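You operate a simulated robot arm through the tools that you are given. There is no shell and no other tool.

You are at the controls of a simulated robot arm. One attempt, no reset.

## Task
Tighten whatever is loose on the maroon trainer, dip its oil and open the fuel tap.
Fine: check fuel cap, radiator cap and oil filter; pull the dipstick out and push it home; leave the engine off; leave the rest alone. Where these are worked on the way, their far stop is far enough and under half their travel is too little: maroon trainer dipstick.

The check looks at the end state, three seconds after you hand in, the way a careful person would. Anything else that was tipped, shoved, dropped, spilled or broken makes it a failure. A push-on lid holds only when it is set on centred and level and pressed home; a screw cap is set on level and turned clockwise until tight.

## Robot
A 7-joint arm with a two-finger parallel gripper, fixed in place. Base frame: the origin is at the foot of the arm, x ahead of it, y to its left, z up. Units: cm, degrees, N and s.
With the tool pointing down near the work surface it reaches from about 42 to 90 cm from the base axis. Its first joint turns from -143.0 to 143.0 degrees. Payload 3 kg.
The TCP is the grasp point between the finger pads, 3 cm short of the fingertips. In the tool frame z runs along the fingers and y along their closing line. Largest opening 9.4 cm; finger width 2.8, thickness 1; the body of the gripper, 5 by 9.6 cm, starts 5.5 cm behind the TCP.
Orientation is told as [roll, pitch, yaw] about the base's x, y, z axes, in that order, counted from this pose: with the fingers straight down and closing along the base's y, the tool's x points along the base's -x, its y along +y and its z along -z.

## Interface
- The arm moves only by the tool arm_command. Its argument "series" is a list of rows, each an object (a shift or turn left out is 0, a gripper value left out holds the last) with "linear": the shift along the tool's x, y, z in cm, a list of three; "angular": the turn, a rotation vector about the tool's x, y, z in rad, a list of three. In form: [{"linear": [tx, ty, tz], "angular": [rx, ry, rz]}, ...]. A call has 1 to 20 rows; each row is the pose to reach, as a shift and turn from the pose commanded when the call began, along the tool's axes at that moment. "hand" is the finger opening in cm, from 0 to 9.4, set as the call begins (left out, the last holds). Each row takes 0.2 s and may step no farther than 5 cm and 8.6 degrees from the row before; otherwise, or with a gripper value out of range, the whole call is refused. A pose out of reach is approached as far as the arm can. The call stops where the force on the tool passes 60 N (or 10 N more than at its start, if that is more) or the arm is blocked; 0.2 s more then pass. Each finger travels about 7.2 cm/s and halts on what it meets, pressing with about 37 N; the grip force reading is that of the motor and also rises with nothing between the fingers. The clock runs only during rows and for 0.2 s after the last one: add rows that repeat a pose to give the fingers time. The reply holds the time, the measured pose of the TCP, the force on the tool along the base axes, the opening and the grip force, in the units named above and with some noise, with the torque about the TCP (base axes, N m) and any sound that the robot's microphone picked up.
- Cameras (640 x 400 px; columns grow to the right, rows downward): "scene" is fixed at [21.81, 64.94, 157.7]; the picture's right is [-0.77, -0.64, 0.00], its down [-0.57, 0.68, -0.47] and it looks along [0.30, -0.36, -0.88] (base axes); focal length 287 px, centre (320, 200). "wrist" rides on the gripper at [7.6, 1.4, -10.3] in the tool frame; the picture's right is [-0.18, 0.98, 0.00], its down [-0.75, -0.14, -0.64] and it looks along [-0.63, -0.12, 0.77] (tool axes); focal length 243 px, centre (320, 200).
- snapshot(camera): a new picture of that camera. The clock stands still meanwhile.
- pixel_to_xyz(camera, pixels): for up to 12 pixels [column, row] of the newest picture of that camera ("zoom" is the newest enlarged one), the place [x, y, z] in the base frame of the surface seen there, good to about 0.3 cm. The clock stands still meanwhile.
- inspect(camera, box): a new picture of the part [left, top, right, bottom] of that camera's present view, enlarged. The clock stands still meanwhile.
- finish_job(): hands the job in; it is judged then, once.

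Leave the gripper open and the arm clear of the work at the hand-in unless told otherwise.

The tools are called after "Emit:" as a command line: name --argument value ..., lists and objects as JSON in quotes. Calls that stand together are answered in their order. arm_command: Moves the arm, as the interface text tells. Its arguments: {"type":"object","properties":{"series":{"type":"array"},"hand":{"type":"number"}},"required":["series"]} The other tools are called the same way: snapshot (camera) takes a picture; pixel_to_xyz (camera, pixels) gives the place of the surface under pixels of a picture; inspect (camera, box) takes an enlarged picture of a part of a camera's view; finish_job () hands the job in.

At the start:

```text
t: 0.0
tool_pos: [27.62, 46.05, 127.52]
tool_rot: [0.0, -0.1, 0.0]
contact_force: [0.0, -0.4, -0.2]
ft_torque: [0.0, 0.02, -0.01]
finger_gap: 9.38
grip_force: 0.2
```

scene: 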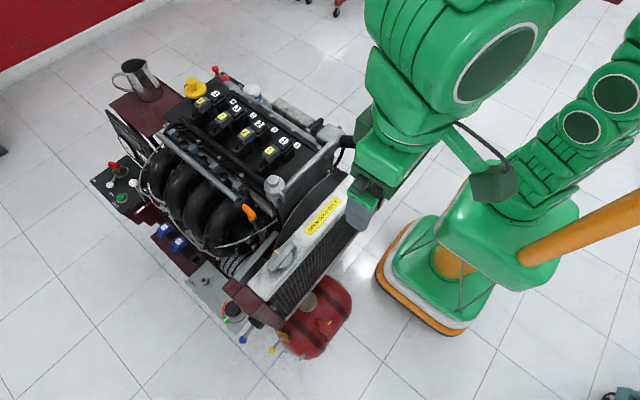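
wrist: 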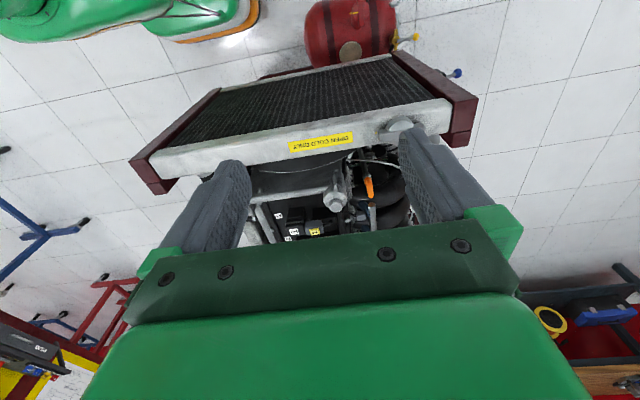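

I see an engine on a maroon stand, a red fuel tank near the radiator, and a control panel. I'll enlarge the parts of the scene view before moving.

Emit:
inspect --camera "scene" --box '[200, 160, 360, 260]'

Emit:
inspect --camera "scene" --box '[200, 260, 360, 360]'

Emit:
inspect --camera "scene" --box '[80, 140, 240, 240]'

Emit:
inspect --camera "scene" --box '[170, 60, 330, 160]'

```text
4.00 times, centred on (280, 210) of scene
```

zoom: 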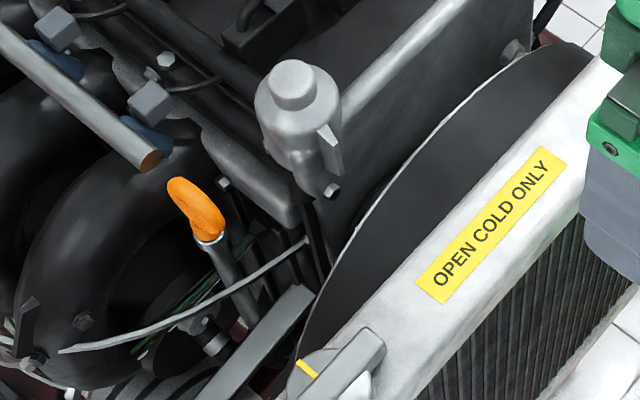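

```text
4.00 times, centred on (280, 310) of scene
```

zoom: 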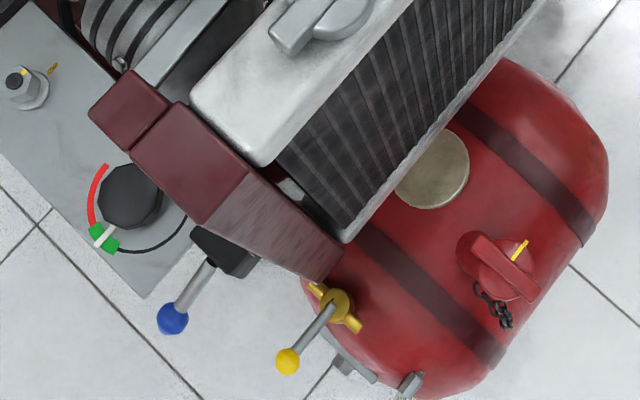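

```text
4.00 times, centred on (160, 190) of scene
```

zoom: 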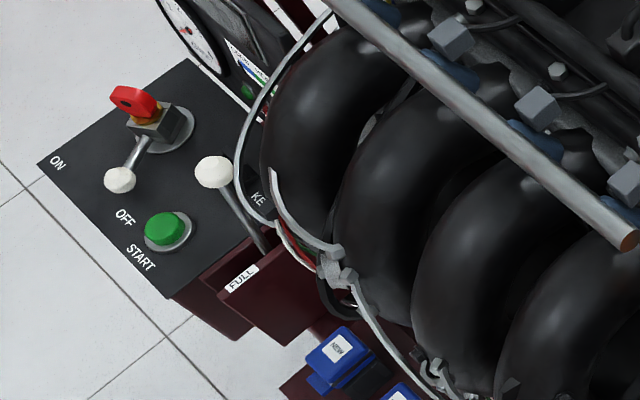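

```text
4.00 times, centred on (250, 110) of scene
```

zoom: 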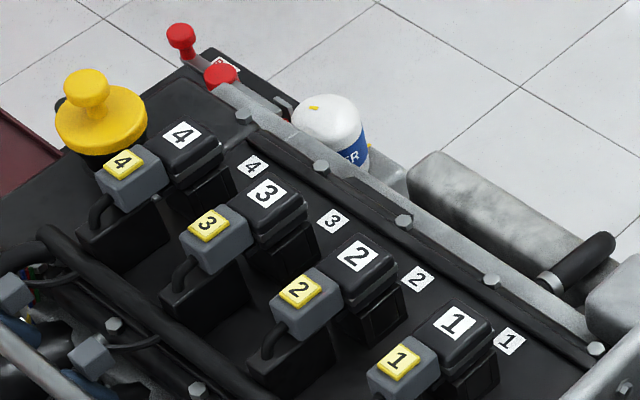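

I can see the radiator cap near (285,257), an orange pull handle near (249,213), the fuel cap near (325,327) on the red tank, a yellow tap near (280,345), a blue lever near (243,338), and the white filter near (253,92). I'll read their places.

Emit:
snapshot --camera "scene"

Emit:
pixel_to_xyz --camera "scene" --pixels '[[248, 211], [251, 217], [285, 256], [278, 262], [326, 328], [332, 322], [272, 350], [284, 336], [243, 339], [252, 90], [308, 302], [320, 215]]'

Emit:
inspect --camera "scene" --box '[256, 236, 304, 266]'

Emit:
inspect --camera "scene" --box '[300, 310, 348, 340]'

Emit:
inspect --camera "scene" --box '[232, 76, 280, 106]'

Emit:
inspect --camera "scene" --box '[230, 315, 310, 365]'

```text
taken
```

scene: 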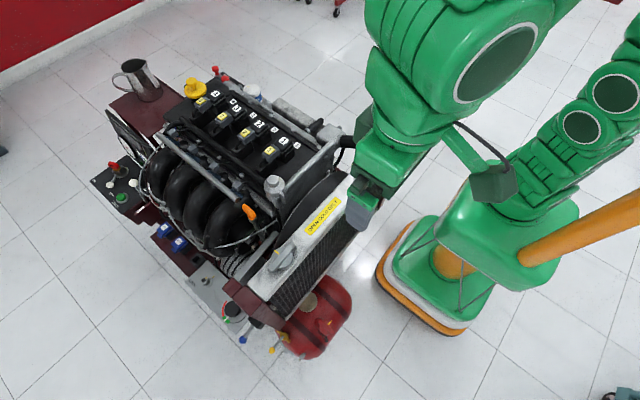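

```text
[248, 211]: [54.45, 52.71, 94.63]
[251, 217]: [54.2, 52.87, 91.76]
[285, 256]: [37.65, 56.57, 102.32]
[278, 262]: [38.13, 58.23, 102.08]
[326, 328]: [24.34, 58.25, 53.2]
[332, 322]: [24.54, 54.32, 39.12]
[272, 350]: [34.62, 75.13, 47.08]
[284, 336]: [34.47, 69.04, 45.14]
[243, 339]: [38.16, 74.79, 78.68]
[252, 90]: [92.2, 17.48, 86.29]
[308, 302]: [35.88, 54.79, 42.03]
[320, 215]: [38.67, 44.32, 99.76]
```

```text
13.33 times, centred on (280, 251) of scene
```

zoom: 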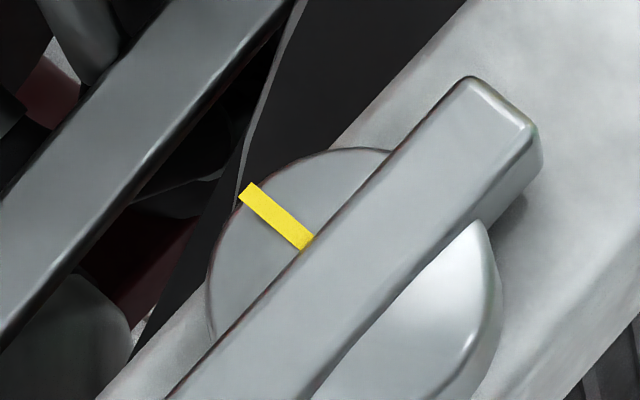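

```text
13.33 times, centred on (324, 325) of scene
```

zoom: 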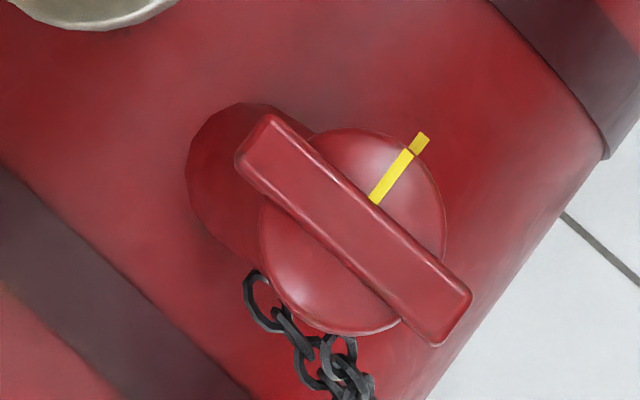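

```text
13.33 times, centred on (256, 91) of scene
```

zoom: 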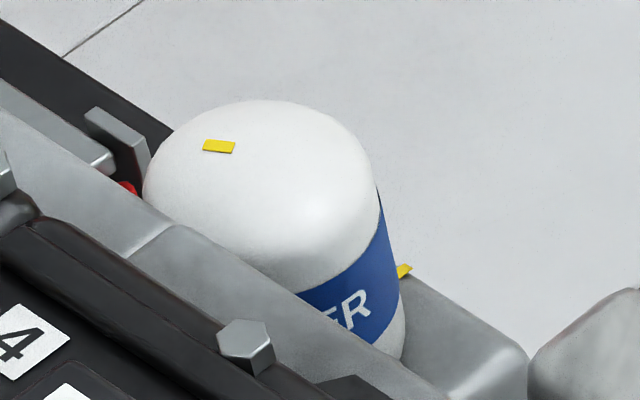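

```text
8.00 times, centred on (270, 340) of scene
```

zoom: 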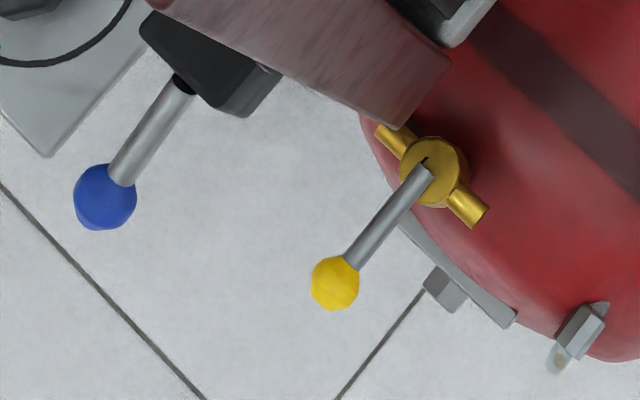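

The fuel cap's mark lines up with a mark on its neck, while the filter's marks look far apart. I'll look at the remaining handles and marks more closely.

Emit:
inspect --camera "scene" --box '[200, 55, 264, 95]'

Emit:
inspect --camera "scene" --box '[228, 195, 292, 235]'

Emit:
inspect --camera "scene" --box '[190, 255, 270, 305]'

Emit:
inspect --camera "wrist" --box '[340, 100, 440, 162]'

Emit:
inspect --camera "wrist" --box '[300, 0, 480, 112]'

Emit:
inspect --camera "scene" --box '[80, 50, 208, 130]'

```text
10.00 times, centred on (232, 75) of scene
```

zoom: 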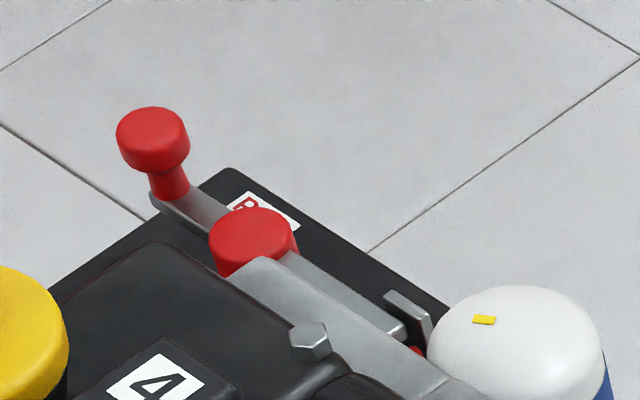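

```text
10.00 times, centred on (260, 215) of scene
```

zoom: 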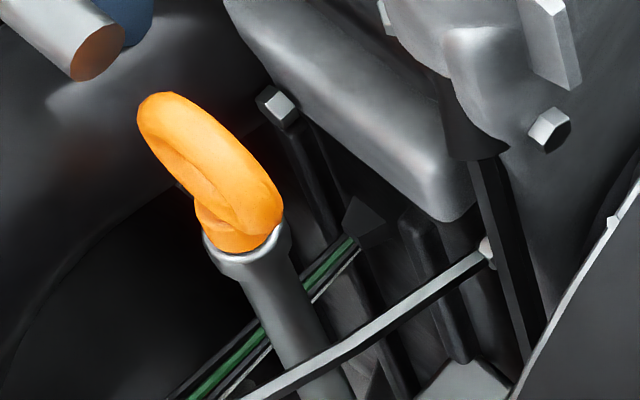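

```text
8.00 times, centred on (230, 280) of scene
```

zoom: 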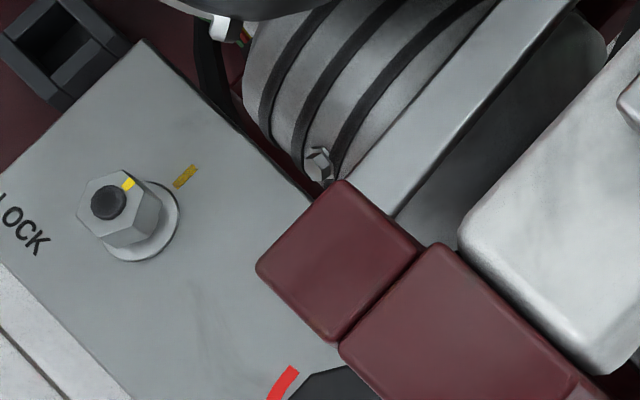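

```text
6.40 times, centred on (390, 131) of wrist
```

zoom: 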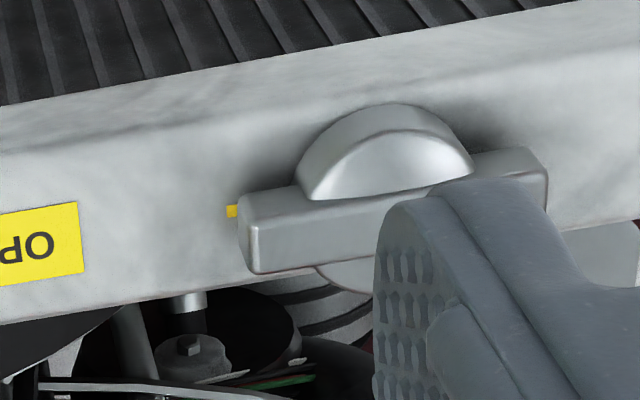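

```text
3.56 times, centred on (390, 56) of wrist
```

zoom: 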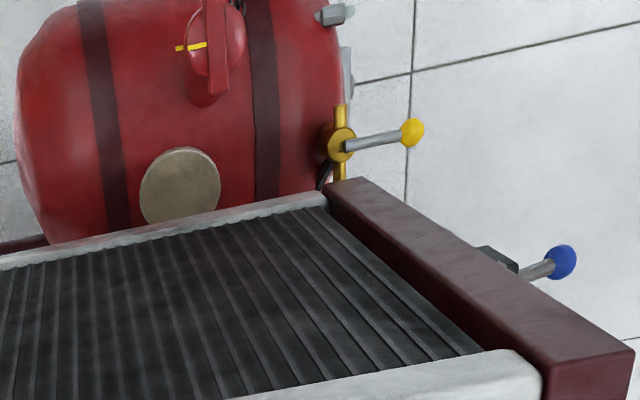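

```text
5.00 times, centred on (144, 90) of scene
```

zoom: 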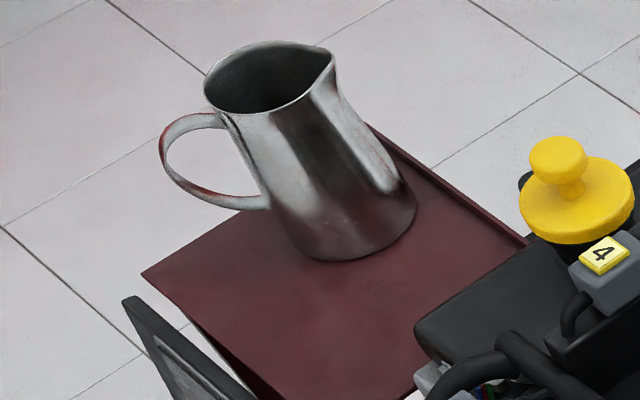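

The radiator cap's cap mark points to +x, while the neck mark is on the -y side, so it's about a quarter turn loose. Next I'll measure the dipstick tube axis, the filter marks and the cap geometry, using zoomed pictures one at a time.

Emit:
inspect --camera "scene" --box '[228, 195, 292, 235]'

Emit:
pixel_to_xyz --camera "zoom" --pixels '[[150, 100], [165, 140], [220, 160], [265, 200], [240, 235], [245, 265], [260, 285], [285, 330], [310, 365], [325, 390], [350, 390], [205, 235]]'

Emit:
inspect --camera "scene" --box '[256, 236, 304, 266]'

Emit:
pixel_to_xyz --camera "zoom" --pixels '[[250, 195], [300, 240], [470, 85], [530, 125], [170, 395], [220, 300], [440, 280], [480, 370], [560, 150], [360, 230], [400, 240], [360, 390]]'

Emit:
inspect --camera "scene" --box '[232, 76, 280, 106]'

Emit:
pixel_to_xyz --camera "zoom" --pixels '[[219, 147], [403, 271], [260, 180], [155, 170], [375, 200], [300, 290], [380, 330], [260, 105], [430, 320], [105, 150], [220, 250], [245, 345]]'

```text
10.00 times, centred on (260, 215) of scene
```

zoom: 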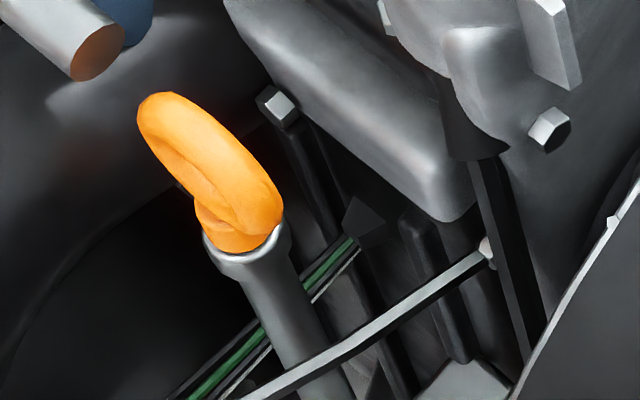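

```text
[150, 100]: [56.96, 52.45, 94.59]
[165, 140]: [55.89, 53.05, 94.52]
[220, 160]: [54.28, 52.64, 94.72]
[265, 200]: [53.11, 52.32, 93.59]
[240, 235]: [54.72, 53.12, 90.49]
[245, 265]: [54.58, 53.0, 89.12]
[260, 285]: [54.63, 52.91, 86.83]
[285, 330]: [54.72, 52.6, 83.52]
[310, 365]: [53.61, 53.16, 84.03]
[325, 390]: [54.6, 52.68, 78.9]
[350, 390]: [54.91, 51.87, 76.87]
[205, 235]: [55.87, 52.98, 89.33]
```

```text
13.33 times, centred on (280, 251) of scene
```

zoom: 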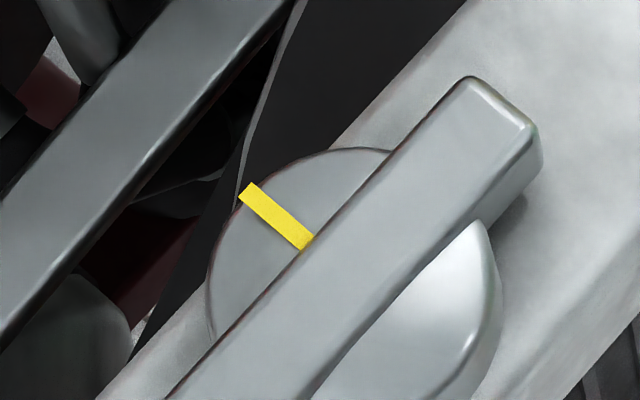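

```text
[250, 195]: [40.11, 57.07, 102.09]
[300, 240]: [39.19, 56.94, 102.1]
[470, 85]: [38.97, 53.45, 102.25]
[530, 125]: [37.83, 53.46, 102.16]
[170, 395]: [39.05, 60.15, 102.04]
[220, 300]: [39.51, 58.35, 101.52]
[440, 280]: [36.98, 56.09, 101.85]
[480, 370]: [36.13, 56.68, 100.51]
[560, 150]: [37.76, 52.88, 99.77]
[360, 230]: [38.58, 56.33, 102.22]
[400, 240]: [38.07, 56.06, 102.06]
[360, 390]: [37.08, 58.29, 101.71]
```

```text
13.33 times, centred on (256, 91) of scene
```

zoom: 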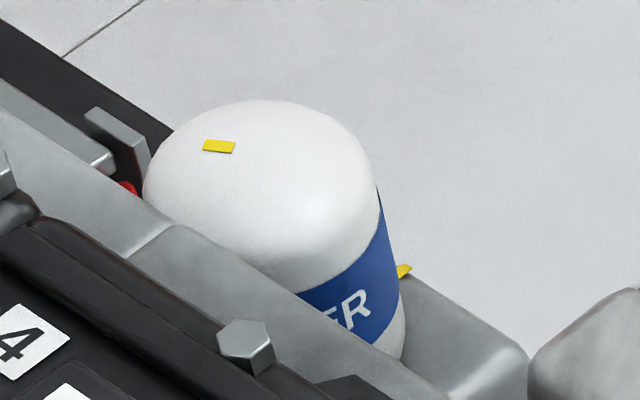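

```text
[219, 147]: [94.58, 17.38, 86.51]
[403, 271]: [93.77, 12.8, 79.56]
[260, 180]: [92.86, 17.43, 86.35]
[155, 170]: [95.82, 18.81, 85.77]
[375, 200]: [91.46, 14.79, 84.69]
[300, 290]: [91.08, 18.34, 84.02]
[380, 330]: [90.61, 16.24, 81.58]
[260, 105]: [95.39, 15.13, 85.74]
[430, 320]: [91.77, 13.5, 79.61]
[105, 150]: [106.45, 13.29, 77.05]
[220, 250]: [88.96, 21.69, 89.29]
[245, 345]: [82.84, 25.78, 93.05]
```

The readings show: the dipstick ring spans x 53–57 with y ≈ 52.5, its tube is vertical and its collar is at z ≈ 90. The radiator cap is centred near (38.2, 56.8) with its top at 102. The filter axis is near (93.4, 16.9), its top is at 86.4, and its mark is about 100° off the base mark. I'll move above the dipstick at z ≈ 112 for a closer look.

Emit:
arm_command --series '[{"linear": [-4, 1, 2]}, {"linear": [-8, 2, 4]}, {"linear": [-12, 3, 6]}, {"linear": [-16, 4, 8]}, {"linear": [-20, 5, 10]}, {"linear": [-24, 6, 12]}, {"linear": [-27.3, 6.4, 15]}, {"linear": [-27.3, 6.4, 15]}]'

Emit:
snapshot --camera "wrist"

Emit:
snapshot --camera "scene"

```text
t: 1.8
tool_pos: [54.85, 52.29, 112.63]
tool_rot: [-0.1, 0.0, -0.1]
contact_force: [-0.6, -0.4, 0.7]
ft_torque: [-0.01, -0.01, 0.0]
finger_gap: 9.4
grip_force: 0.1
```

```text
taken
```

wrist: 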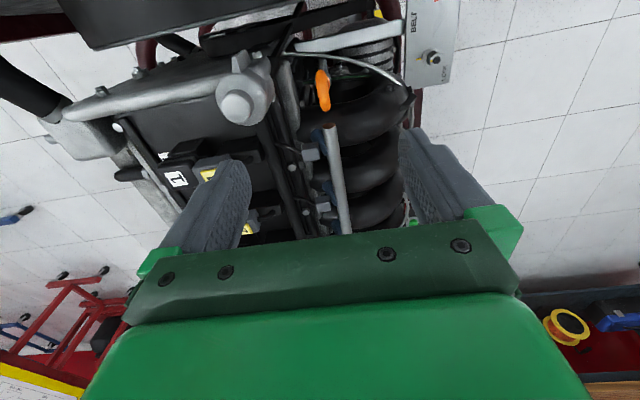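

```text
taken
```

scene: 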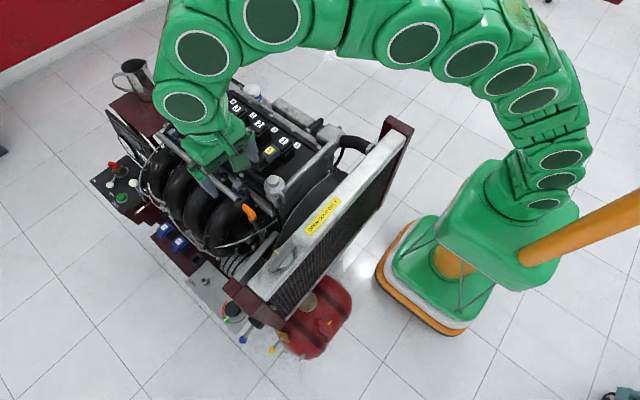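

I'm above the dipstick now: its orange ring is at (323,90), the silver thermostat housing at (240,100) and the fuel rail end at (330,130). I'll measure the clearances around the ring.

Emit:
pixel_to_xyz --camera "wrist" --pixels '[[323, 76], [323, 90], [326, 105], [270, 95], [240, 110], [258, 70], [330, 128], [345, 110], [300, 120], [375, 62], [355, 45], [292, 90]]'

Emit:
inspect --camera "wrist" --box '[240, 30, 400, 130]'

Emit:
pixel_to_xyz --camera "scene" --pixels '[[275, 182], [240, 88], [322, 123], [250, 92], [195, 88], [262, 150], [300, 130], [215, 80], [270, 103], [290, 112], [310, 122], [335, 130]]'

```text
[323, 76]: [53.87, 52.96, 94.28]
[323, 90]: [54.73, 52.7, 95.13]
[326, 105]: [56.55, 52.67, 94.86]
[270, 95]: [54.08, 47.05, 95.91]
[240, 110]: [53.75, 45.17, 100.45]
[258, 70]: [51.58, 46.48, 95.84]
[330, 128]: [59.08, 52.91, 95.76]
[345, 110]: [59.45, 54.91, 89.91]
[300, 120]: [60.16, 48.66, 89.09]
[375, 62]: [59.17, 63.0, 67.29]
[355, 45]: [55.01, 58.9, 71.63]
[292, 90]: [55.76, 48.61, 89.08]
```

```text
4.00 times, centred on (320, 80) of wrist
```

zoom: 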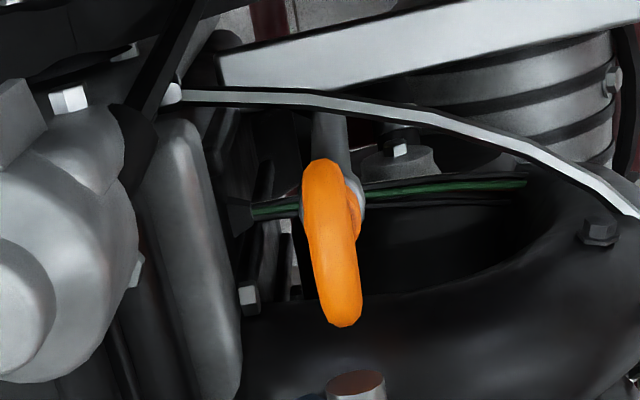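

```text
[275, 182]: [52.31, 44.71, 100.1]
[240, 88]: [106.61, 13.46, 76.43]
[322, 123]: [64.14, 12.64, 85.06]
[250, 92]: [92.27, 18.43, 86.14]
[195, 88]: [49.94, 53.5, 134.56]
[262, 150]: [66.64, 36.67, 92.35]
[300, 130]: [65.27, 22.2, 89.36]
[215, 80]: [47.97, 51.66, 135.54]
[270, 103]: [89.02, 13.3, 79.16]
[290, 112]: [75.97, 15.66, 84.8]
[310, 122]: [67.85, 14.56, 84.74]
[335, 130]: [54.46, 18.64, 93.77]
```

The ring is centred near (54.9, 52.6), its top is at 95.1, and there's room for the fingers on both sides. I'll narrow the fingers to 4 cm and go down to z ≈ 94.2.

Emit:
arm_command --hand 4 --series '[{"linear": [0, 0.3, 0]}, {"linear": [0, 0.35, 0]}, {"linear": [0, 0.35, 4.5]}, {"linear": [0, 0.35, 9]}, {"linear": [0, 0.35, 13]}, {"linear": [0, 0.35, 16]}, {"linear": [0, 0.35, 18.3]}, {"linear": [0, 0.35, 18.3]}]'

Emit:
snapshot --camera "wrist"

Emit:
inspect --camera "scene" --box '[190, 150, 318, 230]'

```text
t: 3.6
tool_pos: [54.61, 52.79, 94.35]
tool_rot: [0.2, -0.1, 0.0]
contact_force: [-0.4, 0.1, 0.3]
ft_torque: [-0.01, 0.01, -0.04]
finger_gap: 4.0
grip_force: 0.0
```

```text
taken
```

wrist: 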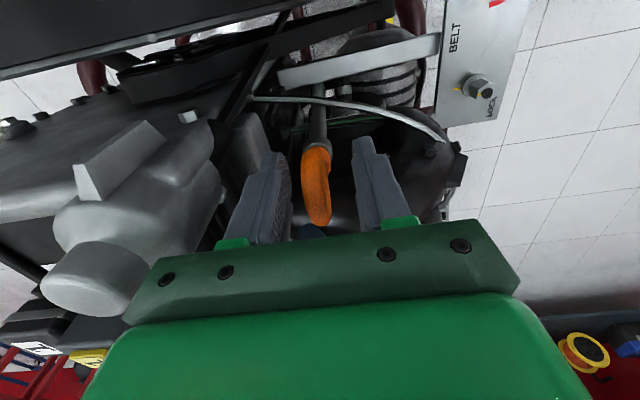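

```text
5.00 times, centred on (254, 190) of scene
```

zoom: 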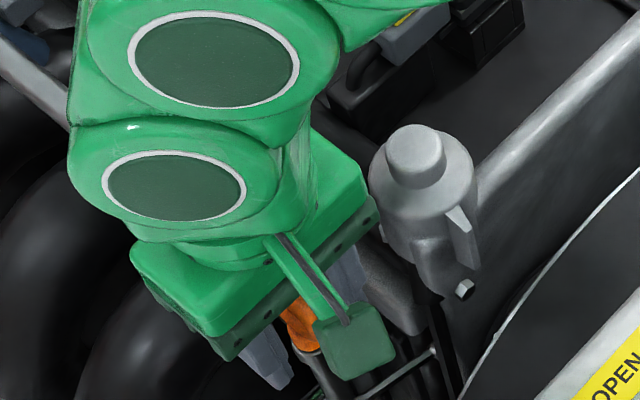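

The orange ring at (317,185) sits between the fingers with clear space on both sides. I'll close on it.

Emit:
arm_command --hand 0 --series '[{"linear": [0, 0, 0]}, {"linear": [0, 0, 0]}, {"linear": [0, 0, 0]}, {"linear": [0, 0, 0]}]'

```text
t: 4.5
tool_pos: [54.74, 52.47, 94.18]
tool_rot: [-0.3, 0.1, -0.2]
contact_force: [-7.4, -10.8, 11.8]
ft_torque: [0.03, -0.24, -0.07]
finger_gap: 1.54
grip_force: 44.7
stopped in row 4: the force on the tool passed its limit at 62 N (the readings are from after the stop); the commanded pose is now the measured one
```

The ring is gripped, with the opening at 1.54 cm. I'll pull straight up in small steps.

Emit:
arm_command --series '[{"linear": [0, 0, -0.5]}, {"linear": [0, 0, -1.5]}, {"linear": [0, 0, -2.5]}, {"linear": [0, 0, -4]}, {"linear": [0, 0, -4]}]'

Emit:
inspect --camera "wrist" --box '[220, 60, 420, 230]'

```text
t: 5.7
tool_pos: [54.61, 52.64, 98.27]
tool_rot: [-0.5, 0.2, -0.4]
contact_force: [-19.9, -56.4, 0.0]
ft_torque: [0.21, -0.09, -0.66]
finger_gap: 1.52
grip_force: 45.2
```

```text
2.35 times, centred on (320, 145) of wrist
```

zoom: 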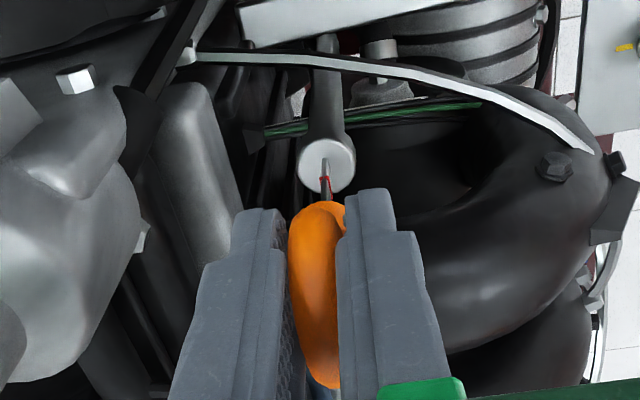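

The dipstick is sliding out, but there's a 56 N sideways load toward -y. I'll ease the tool that way in small steps before pulling further.

Emit:
arm_command --series '[{"linear": [0, -0.08, 0]}, {"linear": [0.03, -0.15, 0]}, {"linear": [0.05, -0.2, 0]}, {"linear": [0.05, -0.2, 0]}]'

```text
t: 6.7
tool_pos: [54.63, 52.58, 98.32]
tool_rot: [-0.2, -0.1, -0.1]
contact_force: [22.3, 4.0, 0.0]
ft_torque: [0.01, -0.61, 0.03]
finger_gap: 1.53
grip_force: 44.9
```

The side load dropped to about 22 N in x. I'll trim that and keep pulling up.

Emit:
arm_command --series '[{"linear": [-0.03, -0.01, -1]}, {"linear": [-0.03, -0.01, -2.5]}, {"linear": [-0.03, -0.01, -4]}, {"linear": [-0.03, -0.01, -5.5]}, {"linear": [-0.03, -0.01, -7]}, {"linear": [-0.03, -0.01, -7]}]'

Emit:
inspect --camera "wrist" --box '[220, 60, 420, 230]'

```text
t: 8.1
tool_pos: [54.55, 52.52, 105.06]
tool_rot: [-0.6, 0.3, -0.1]
contact_force: [-1.3, 11.3, -39.5]
ft_torque: [0.03, 0.51, 0.09]
finger_gap: 1.58
grip_force: 44.6
```

```text
2.35 times, centred on (320, 145) of wrist
```

zoom: 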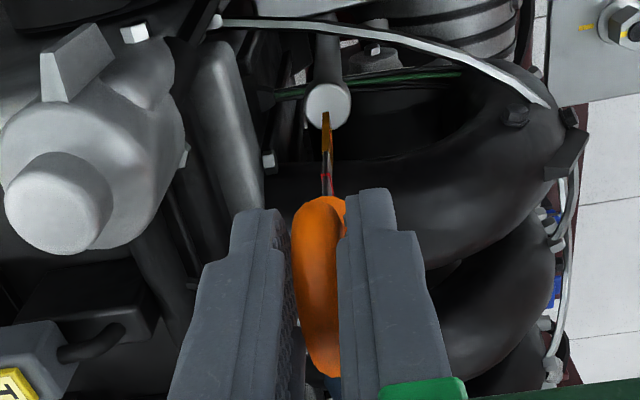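

The upward pull now meets -39.5 N at z ≈ 105.1, and the oily end shows at the collar. This may be its far stop, so I'll try a little farther.

Emit:
arm_command --series '[{"linear": [0, 0, -0.1]}, {"linear": [0, 0, -0.2]}, {"linear": [0, 0, -0.3]}]'

Emit:
inspect --camera "wrist" --box '[220, 60, 420, 230]'

```text
t: 8.9
tool_pos: [54.84, 52.43, 105.59]
tool_rot: [-0.3, 0.0, -0.1]
contact_force: [23.9, 30.5, -3.0]
ft_torque: [0.45, -1.15, 0.07]
finger_gap: 1.13
grip_force: 45.8
```

```text
2.35 times, centred on (320, 145) of wrist
```

zoom: 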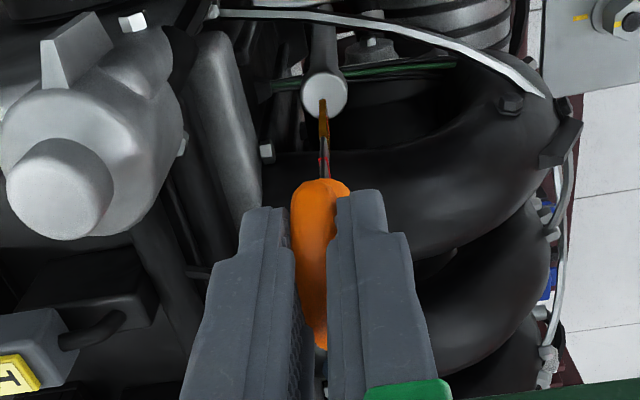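

The fingers slipped a little on the ring, so the dipstick is at its far stop. Now I'll push it back down along the same line.

Emit:
arm_command --series '[{"linear": [-0.03, 0.08, 0]}, {"linear": [-0.03, 0.1, 1]}, {"linear": [-0.03, 0.1, 2.5]}, {"linear": [-0.03, 0.1, 4]}, {"linear": [-0.03, 0.1, 4]}]'

```text
t: 10.1
tool_pos: [54.62, 52.48, 101.44]
tool_rot: [-0.3, 0.2, -0.2]
contact_force: [40.0, 30.0, 0.1]
ft_torque: [0.46, -0.64, -0.02]
finger_gap: 1.14
grip_force: 45.1
```

It's going in, with a side load of (40, 30) N. I'll ease it and continue down.

Emit:
arm_command --series '[{"linear": [-0.05, 0.08, 0]}, {"linear": [-0.06, 0.1, 1]}, {"linear": [-0.06, 0.1, 2.5]}, {"linear": [-0.06, 0.1, 4]}, {"linear": [-0.06, 0.1, 4.8]}, {"linear": [-0.06, 0.1, 4.8]}]'

```text
t: 11.5
tool_pos: [54.83, 52.46, 96.7]
tool_rot: [-0.6, 0.3, -0.2]
contact_force: [-10.9, -26.3, -1.4]
ft_torque: [-0.25, 1.1, -0.18]
finger_gap: 1.14
grip_force: 44.7
```

The load is small now at z ≈ 96.7. I'll push the last stretch home until it resists.

Emit:
arm_command --series '[{"linear": [0, -0.05, 0.6]}, {"linear": [0, -0.05, 1.2]}, {"linear": [0, -0.05, 1.6]}, {"linear": [0, -0.05, 1.9]}, {"linear": [0, -0.05, 2.1]}, {"linear": [0, -0.05, 2.3]}, {"linear": [0, -0.05, 2.5]}]'

Emit:
inspect --camera "wrist" --box '[220, 60, 420, 230]'

```text
t: 12.4
tool_pos: [54.76, 52.48, 95.38]
tool_rot: [-0.3, -0.1, -0.2]
contact_force: [-14.4, -15.0, 28.2]
ft_torque: [-0.18, 0.28, -0.06]
finger_gap: 1.15
grip_force: 44.4
stopped in row 4: the force on the tool passed its limit at 61 N (the readings are from after the stop); the commanded pose is now the measured one
```

```text
2.35 times, centred on (320, 145) of wrist
```

zoom: 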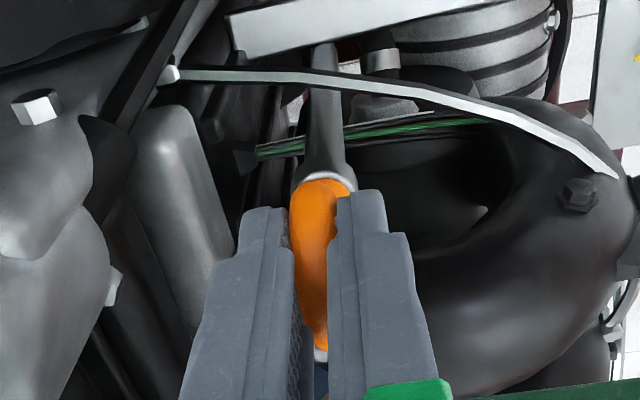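

It stopped against about 60 N, with the ring's base at the collar. I'll push once more lightly, then open the fingers and compare the ring's height with before.

Emit:
arm_command --series '[{"linear": [0, 0, 0.1]}, {"linear": [0, 0, 0.2]}, {"linear": [0, 0, 0.3]}]'

Emit:
arm_command --hand 4 --series '[{"linear": [0, 0, 0]}, {"linear": [0, 0, 0]}, {"linear": [0, 0, -1]}, {"linear": [0, 0, -4]}, {"linear": [0, 0, -8]}, {"linear": [0, 0, -12]}, {"linear": [0, 0, -16]}, {"linear": [0, 0, -17]}, {"linear": [0, 0, -17]}]'

Emit:
snapshot --camera "wrist"

Emit:
pixel_to_xyz --camera "wrist" --pixels '[[323, 76], [323, 83], [323, 90], [326, 100], [326, 105]]'

Emit:
inspect --camera "wrist" --box '[240, 30, 400, 130]'

Emit:
inspect --camera "scene" --box '[228, 195, 292, 235]'

```text
t: 13.2
tool_pos: [54.85, 52.41, 95.22]
tool_rot: [-0.1, -0.3, -0.1]
contact_force: [-15.3, -15.9, 33.0]
ft_torque: [-0.27, -0.08, 0.01]
finger_gap: 1.16
grip_force: 45.1
stopped in row 3: the force on the tool passed its limit at 61 N (the readings are from after the stop); the commanded pose is now the measured one
```

```text
t: 15.2
tool_pos: [54.83, 52.65, 111.92]
tool_rot: [-0.1, -0.2, -0.2]
contact_force: [0.8, -0.2, 0.1]
ft_torque: [0.0, -0.01, 0.0]
finger_gap: 3.99
grip_force: 0.1
```

```text
taken
```

wrist: 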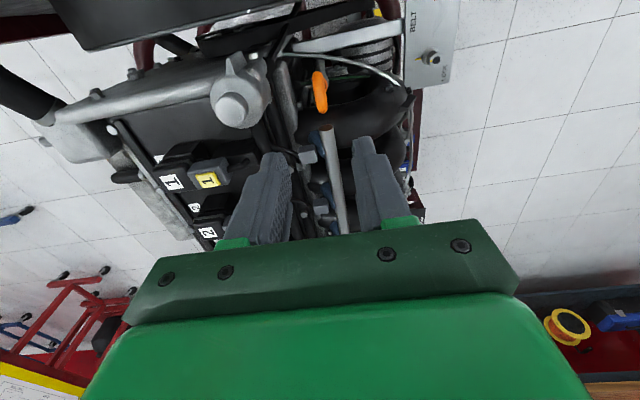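

```text
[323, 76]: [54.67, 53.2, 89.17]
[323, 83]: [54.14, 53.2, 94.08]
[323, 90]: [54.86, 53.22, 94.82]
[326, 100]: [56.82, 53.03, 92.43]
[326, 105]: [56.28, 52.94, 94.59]
```

```text
4.00 times, centred on (320, 80) of wrist
```

zoom: 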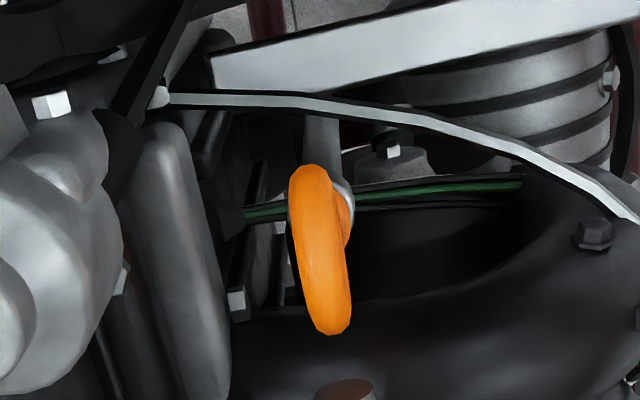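

```text
10.00 times, centred on (260, 215) of scene
```

zoom: 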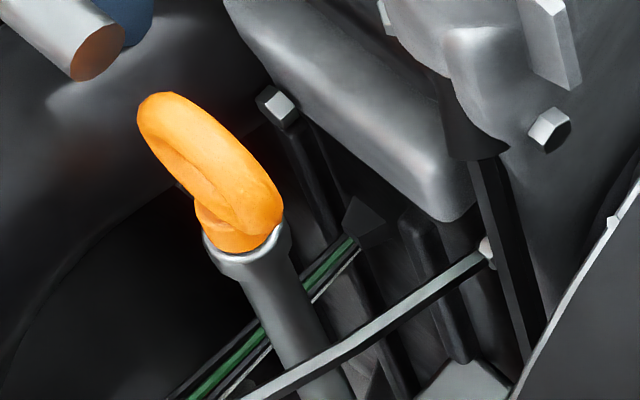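

The dipstick is back home; the ring sits exactly as in the first picture, with its top at 94.8. Now I'll go over the radiator cap near (38.3, 56.8) with the fingers fully open.

Emit:
arm_command --hand 9.4 --series '[{"linear": [4, 1, -1]}, {"linear": [8, 2, -1]}, {"linear": [12, 3, -1]}, {"linear": [16.5, 4.15, -1]}, {"linear": [16.5, 4.15, -1]}]'

Emit:
snapshot --camera "wrist"

Emit:
inspect --camera "wrist" --box '[260, 50, 420, 150]'

```text
t: 16.4
tool_pos: [38.39, 57.02, 113.04]
tool_rot: [-0.1, -0.2, -0.2]
contact_force: [0.7, 0.5, -1.2]
ft_torque: [0.03, 0.01, 0.01]
finger_gap: 9.39
grip_force: 0.1
```

```text
taken
```

wrist: 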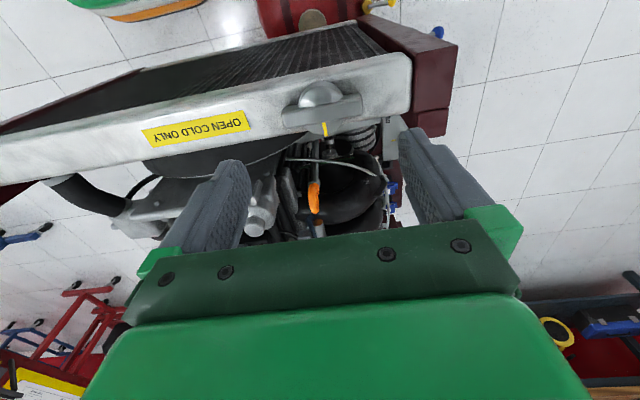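

```text
4.00 times, centred on (340, 100) of wrist
```

zoom: 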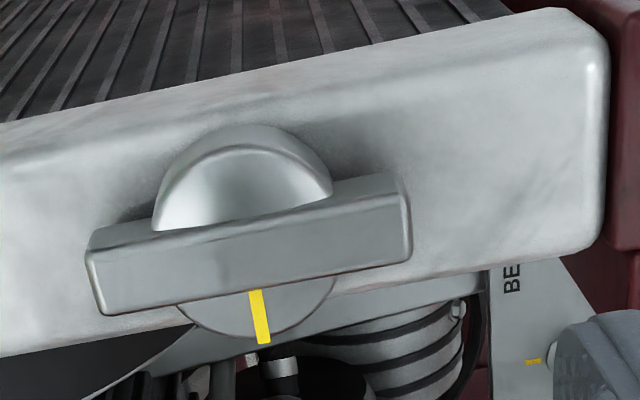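

The wing bar is visible in the zoom from (90,270) to (405,220), with its mark at (258,310). I'll measure its ends.

Emit:
pixel_to_xyz --camera "zoom" --pixels '[[95, 262], [105, 300], [395, 190], [402, 240], [255, 222], [255, 280], [262, 335], [240, 165], [325, 180], [430, 230], [170, 100], [200, 320]]'

Emit:
pixel_to_xyz --camera "wrist" --pixels '[[430, 50], [400, 100], [250, 165], [150, 170], [330, 160], [200, 130], [430, 120]]'

```text
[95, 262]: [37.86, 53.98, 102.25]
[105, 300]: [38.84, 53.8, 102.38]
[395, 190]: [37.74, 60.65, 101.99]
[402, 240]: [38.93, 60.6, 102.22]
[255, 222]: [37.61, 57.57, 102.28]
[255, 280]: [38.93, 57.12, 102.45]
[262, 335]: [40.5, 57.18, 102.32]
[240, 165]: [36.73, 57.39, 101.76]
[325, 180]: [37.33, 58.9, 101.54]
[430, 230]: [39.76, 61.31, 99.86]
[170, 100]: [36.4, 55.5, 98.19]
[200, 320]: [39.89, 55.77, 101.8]
```

```text
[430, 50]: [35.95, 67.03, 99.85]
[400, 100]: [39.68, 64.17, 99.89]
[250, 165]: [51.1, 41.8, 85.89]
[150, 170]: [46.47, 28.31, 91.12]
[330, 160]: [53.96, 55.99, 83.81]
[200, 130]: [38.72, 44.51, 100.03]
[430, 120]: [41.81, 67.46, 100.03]
```

The bar runs from y 53.7 to 60.7 at x ≈ 38.3, with its top at 102.3 and the tank top at 99.9. I'll go down over its two ends with the fingertips at about 100.6.

Emit:
arm_command --series '[{"linear": [0.05, 0.2, 0]}, {"linear": [0.05, 0.2, 4]}, {"linear": [0.05, 0.2, 7]}, {"linear": [0.05, 0.2, 9.4]}, {"linear": [0.05, 0.2, 9.4]}]'

Emit:
snapshot --camera "wrist"

Emit:
inspect --camera "scene" --box '[230, 210, 326, 270]'

```text
t: 17.6
tool_pos: [38.42, 56.85, 103.67]
tool_rot: [-0.1, -0.2, -0.2]
contact_force: [-0.3, -0.4, 0.4]
ft_torque: [0.01, 0.02, -0.01]
finger_gap: 9.39
grip_force: 0.2
```

```text
taken
```

wrist: 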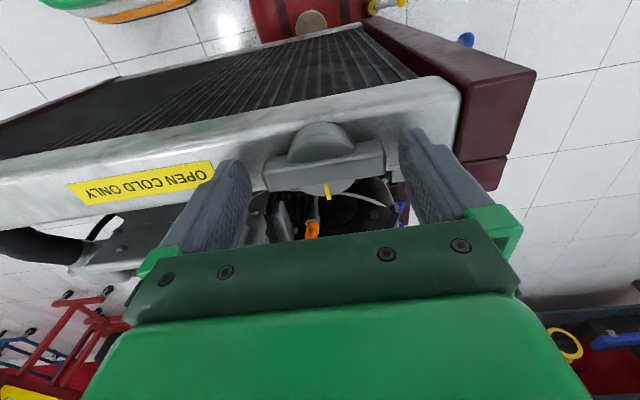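

```text
6.67 times, centred on (278, 240) of scene
```

zoom: 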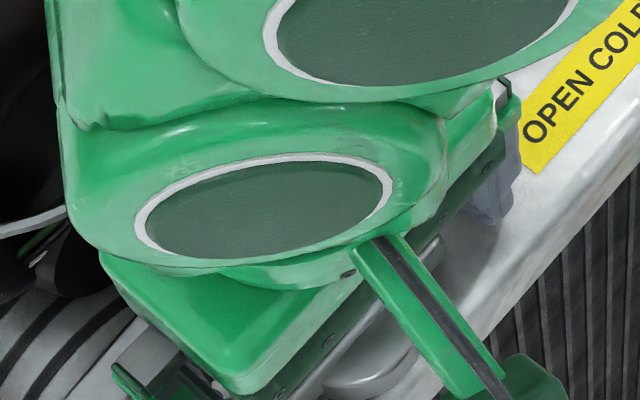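

The wing bar lies between the fingers at rows 150–190. I'll close on its two ends.

Emit:
arm_command --hand 0 --series '[{"linear": [0, 0, 0]}, {"linear": [0, 0, 0]}, {"linear": [0, 0, 0]}, {"linear": [0, 0, 0]}]'

Emit:
snapshot --camera "wrist"

```text
t: 18.6
tool_pos: [38.48, 56.93, 103.7]
tool_rot: [-0.1, -0.2, -0.1]
contact_force: [11.4, 50.7, -10.1]
ft_torque: [1.25, -0.56, 0.02]
finger_gap: 7.19
grip_force: 45.1
```

```text
taken
```

wrist: 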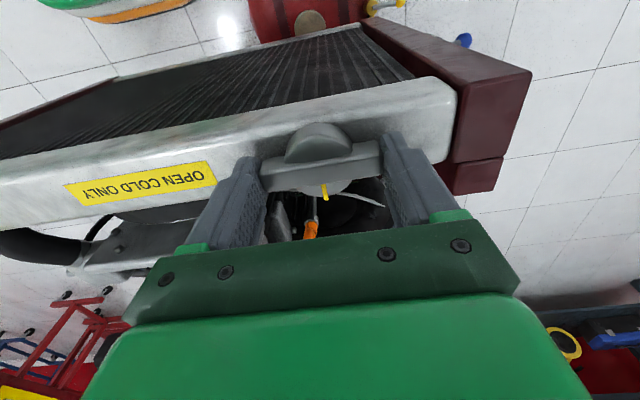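

Gripped at 7.19 cm with a 51 N side load toward +y. I'll shift that way to relieve it.

Emit:
arm_command --series '[{"linear": [0, 0.06, 0]}, {"linear": [-0.01, 0.12, 0]}, {"linear": [-0.02, 0.18, 0]}, {"linear": [-0.02, 0.18, 0]}]'

```text
t: 19.6
tool_pos: [38.36, 56.86, 103.77]
tool_rot: [-0.3, -0.2, -0.3]
contact_force: [-4.7, -3.7, 18.6]
ft_torque: [-0.4, 0.64, -0.01]
finger_gap: 7.17
grip_force: 45.0
```

The load is now small. I'll turn clockwise (positive about the tool z axis) in small steps.

Emit:
arm_command --series '[{"angular": [0, 0, 0.06]}, {"angular": [0, 0, 0.12]}, {"angular": [0, 0, 0.18]}, {"angular": [0, 0, 0.24]}, {"angular": [0, 0, 0.3]}, {"angular": [0, 0, 0.3]}]'

Emit:
snapshot --camera "wrist"

```text
t: 20.9
tool_pos: [38.48, 57.04, 103.62]
tool_rot: [-0.1, -0.4, -17.5]
contact_force: [5.0, -27.3, 22.1]
ft_torque: [-0.97, -0.99, -0.03]
finger_gap: 7.17
grip_force: 45.0
```

```text
taken
```

wrist: 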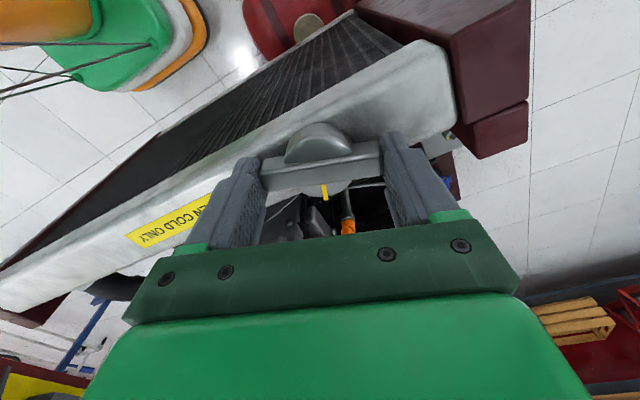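

The cap is turning with the fingers. I'll continue clockwise with a small centring trim.

Emit:
arm_command --series '[{"linear": [-0.02, -0.06, 0], "angular": [0, 0, 0.08]}, {"linear": [-0.02, -0.06, 0], "angular": [0, 0, 0.16]}, {"linear": [-0.02, -0.06, 0], "angular": [0, 0, 0.24]}, {"linear": [-0.02, -0.06, 0], "angular": [0, 0, 0.32]}, {"linear": [-0.02, -0.06, 0], "angular": [0, 0, 0.4]}, {"linear": [-0.02, -0.06, 0], "angular": [0, 0, 0.48]}, {"linear": [-0.02, -0.06, 0], "angular": [0, 0, 0.48]}]'

```text
t: 22.6
tool_pos: [38.4, 57.15, 103.6]
tool_rot: [0.2, -0.2, -45.0]
contact_force: [35.6, 0.9, 25.1]
ft_torque: [-0.06, -0.94, 0.0]
finger_gap: 7.17
grip_force: 45.4
```

It's at 45° now with a 36 N load in x. I'll trim that and keep turning.

Emit:
arm_command --series '[{"linear": [-0.06, 0.06, 0], "angular": [0, 0, 0.06]}, {"linear": [-0.06, 0.06, 0], "angular": [0, 0, 0.14]}, {"linear": [-0.06, 0.06, 0], "angular": [0, 0, 0.22]}, {"linear": [-0.06, 0.06, 0], "angular": [0, 0, 0.3]}, {"linear": [-0.06, 0.06, 0], "angular": [0, 0, 0.38]}, {"linear": [-0.06, 0.06, 0], "angular": [0, 0, 0.46]}, {"linear": [-0.06, 0.06, 0], "angular": [0, 0, 0.46]}]'

Emit:
snapshot --camera "wrist"

```text
t: 24.1
tool_pos: [38.43, 57.06, 103.69]
tool_rot: [0.2, -0.1, -71.3]
contact_force: [32.1, 29.1, 11.6]
ft_torque: [0.69, -1.04, 0.05]
finger_gap: 7.17
grip_force: 45.4
```

```text
taken
```

wrist: 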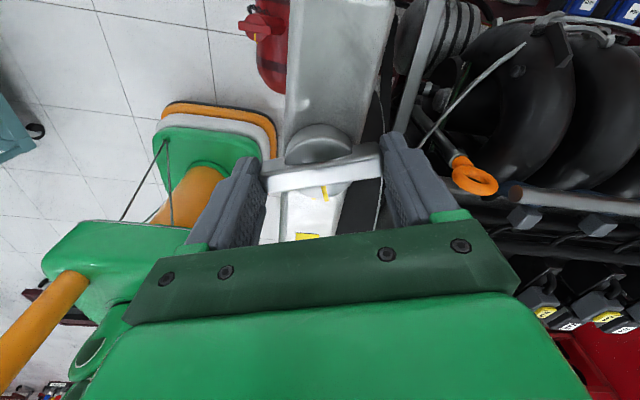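

It's at 71°. I'll continue with another trim and watch the torque for the stop.

Emit:
arm_command --series '[{"linear": [0.04, 0.08, 0], "angular": [0, 0, 0.06]}, {"linear": [0.04, 0.08, 0], "angular": [0, 0, 0.14]}, {"linear": [0.04, 0.08, 0], "angular": [0, 0, 0.22]}, {"linear": [0.04, 0.08, 0], "angular": [0, 0, 0.28]}, {"linear": [0.04, 0.08, 0], "angular": [0, 0, 0.34]}, {"linear": [0.04, 0.08, 0], "angular": [0, 0, 0.34]}]'

Emit:
snapshot --camera "wrist"

Emit:
inspect --camera "wrist" --box '[260, 110, 400, 240]'

```text
t: 25.6
tool_pos: [38.47, 57.1, 103.68]
tool_rot: [0.1, -0.3, -90.8]
contact_force: [17.3, 7.9, 4.7]
ft_torque: [-0.33, 0.44, 0.89]
finger_gap: 7.18
grip_force: 45.4
```

```text
taken
```

wrist: 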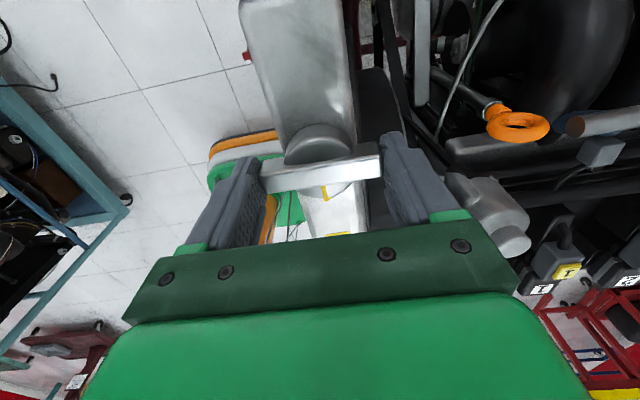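

```text
3.08 times, centred on (330, 175) of wrist
```

zoom: 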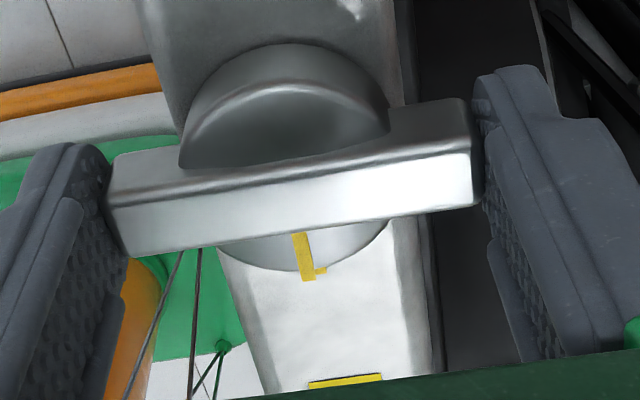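

The torque has risen to 0.89 N m and the cap mark meets the neck mark at (308,270) in the zoom. I'll nip it up slightly to be sure.

Emit:
arm_command --series '[{"linear": [0, 0.02, 0], "angular": [0, 0, 0.03]}, {"linear": [0, 0.02, 0], "angular": [0, 0, 0.06]}, {"linear": [0, 0.02, 0], "angular": [0, 0, 0.1]}, {"linear": [0, 0.02, 0], "angular": [0, 0, 0.1]}]'

Emit:
inspect --camera "wrist" --box '[260, 110, 400, 240]'

```text
t: 26.6
tool_pos: [38.57, 57.17, 103.56]
tool_rot: [0.2, -0.2, -96.4]
contact_force: [21.0, 12.4, 1.8]
ft_torque: [0.53, -0.26, 1.55]
finger_gap: 7.28
grip_force: 45.5
```

```text
3.08 times, centred on (330, 175) of wrist
```

zoom: 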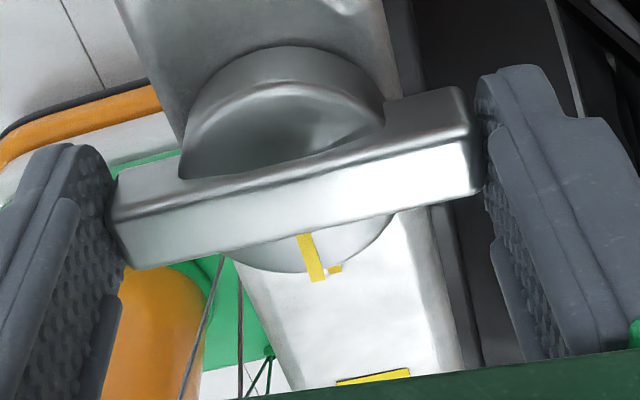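

The fingers now slip on the bar at 1.55 N m and the cap doesn't follow, so it's tight. I'll open and lift clear.

Emit:
arm_command --hand 9.4 --series '[{"linear": [0, 0, 0]}, {"linear": [0, 0, 0]}, {"linear": [0, 0, -1]}, {"linear": [0, 0, -4]}, {"linear": [0, 0, -8]}, {"linear": [0, 0, -12]}, {"linear": [0, 0, -12]}]'

Emit:
snapshot --camera "wrist"

Emit:
inspect --camera "wrist" --box '[260, 50, 420, 150]'

Emit:
inspect --camera "scene" --box '[256, 236, 304, 266]'

```text
t: 28.1
tool_pos: [38.54, 57.02, 115.62]
tool_rot: [0.1, -0.2, -96.4]
contact_force: [-0.9, 0.5, -0.1]
ft_torque: [-0.02, -0.01, 0.0]
finger_gap: 9.38
grip_force: 0.1
```

```text
taken
```

wrist: 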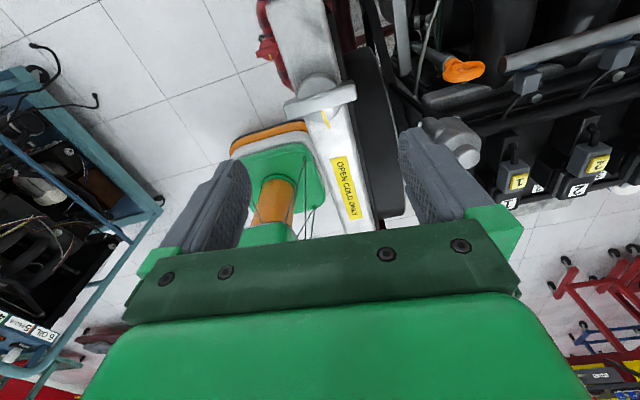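

```text
4.00 times, centred on (340, 100) of wrist
```

zoom: 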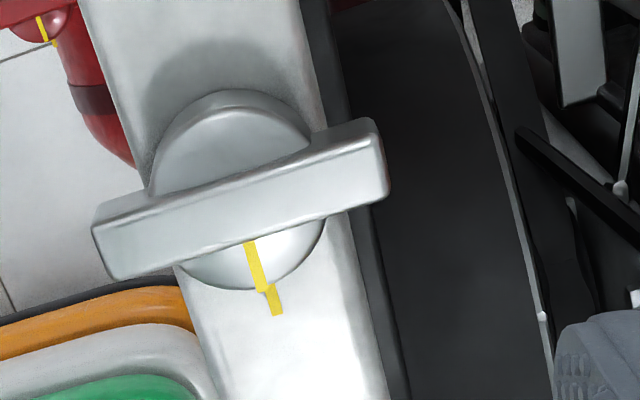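

```text
13.33 times, centred on (280, 251) of scene
```

zoom: 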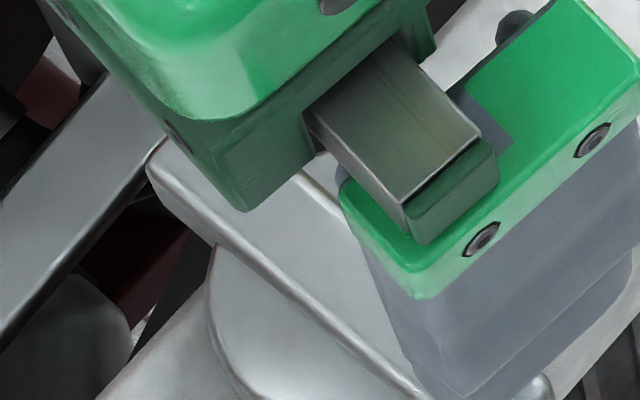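

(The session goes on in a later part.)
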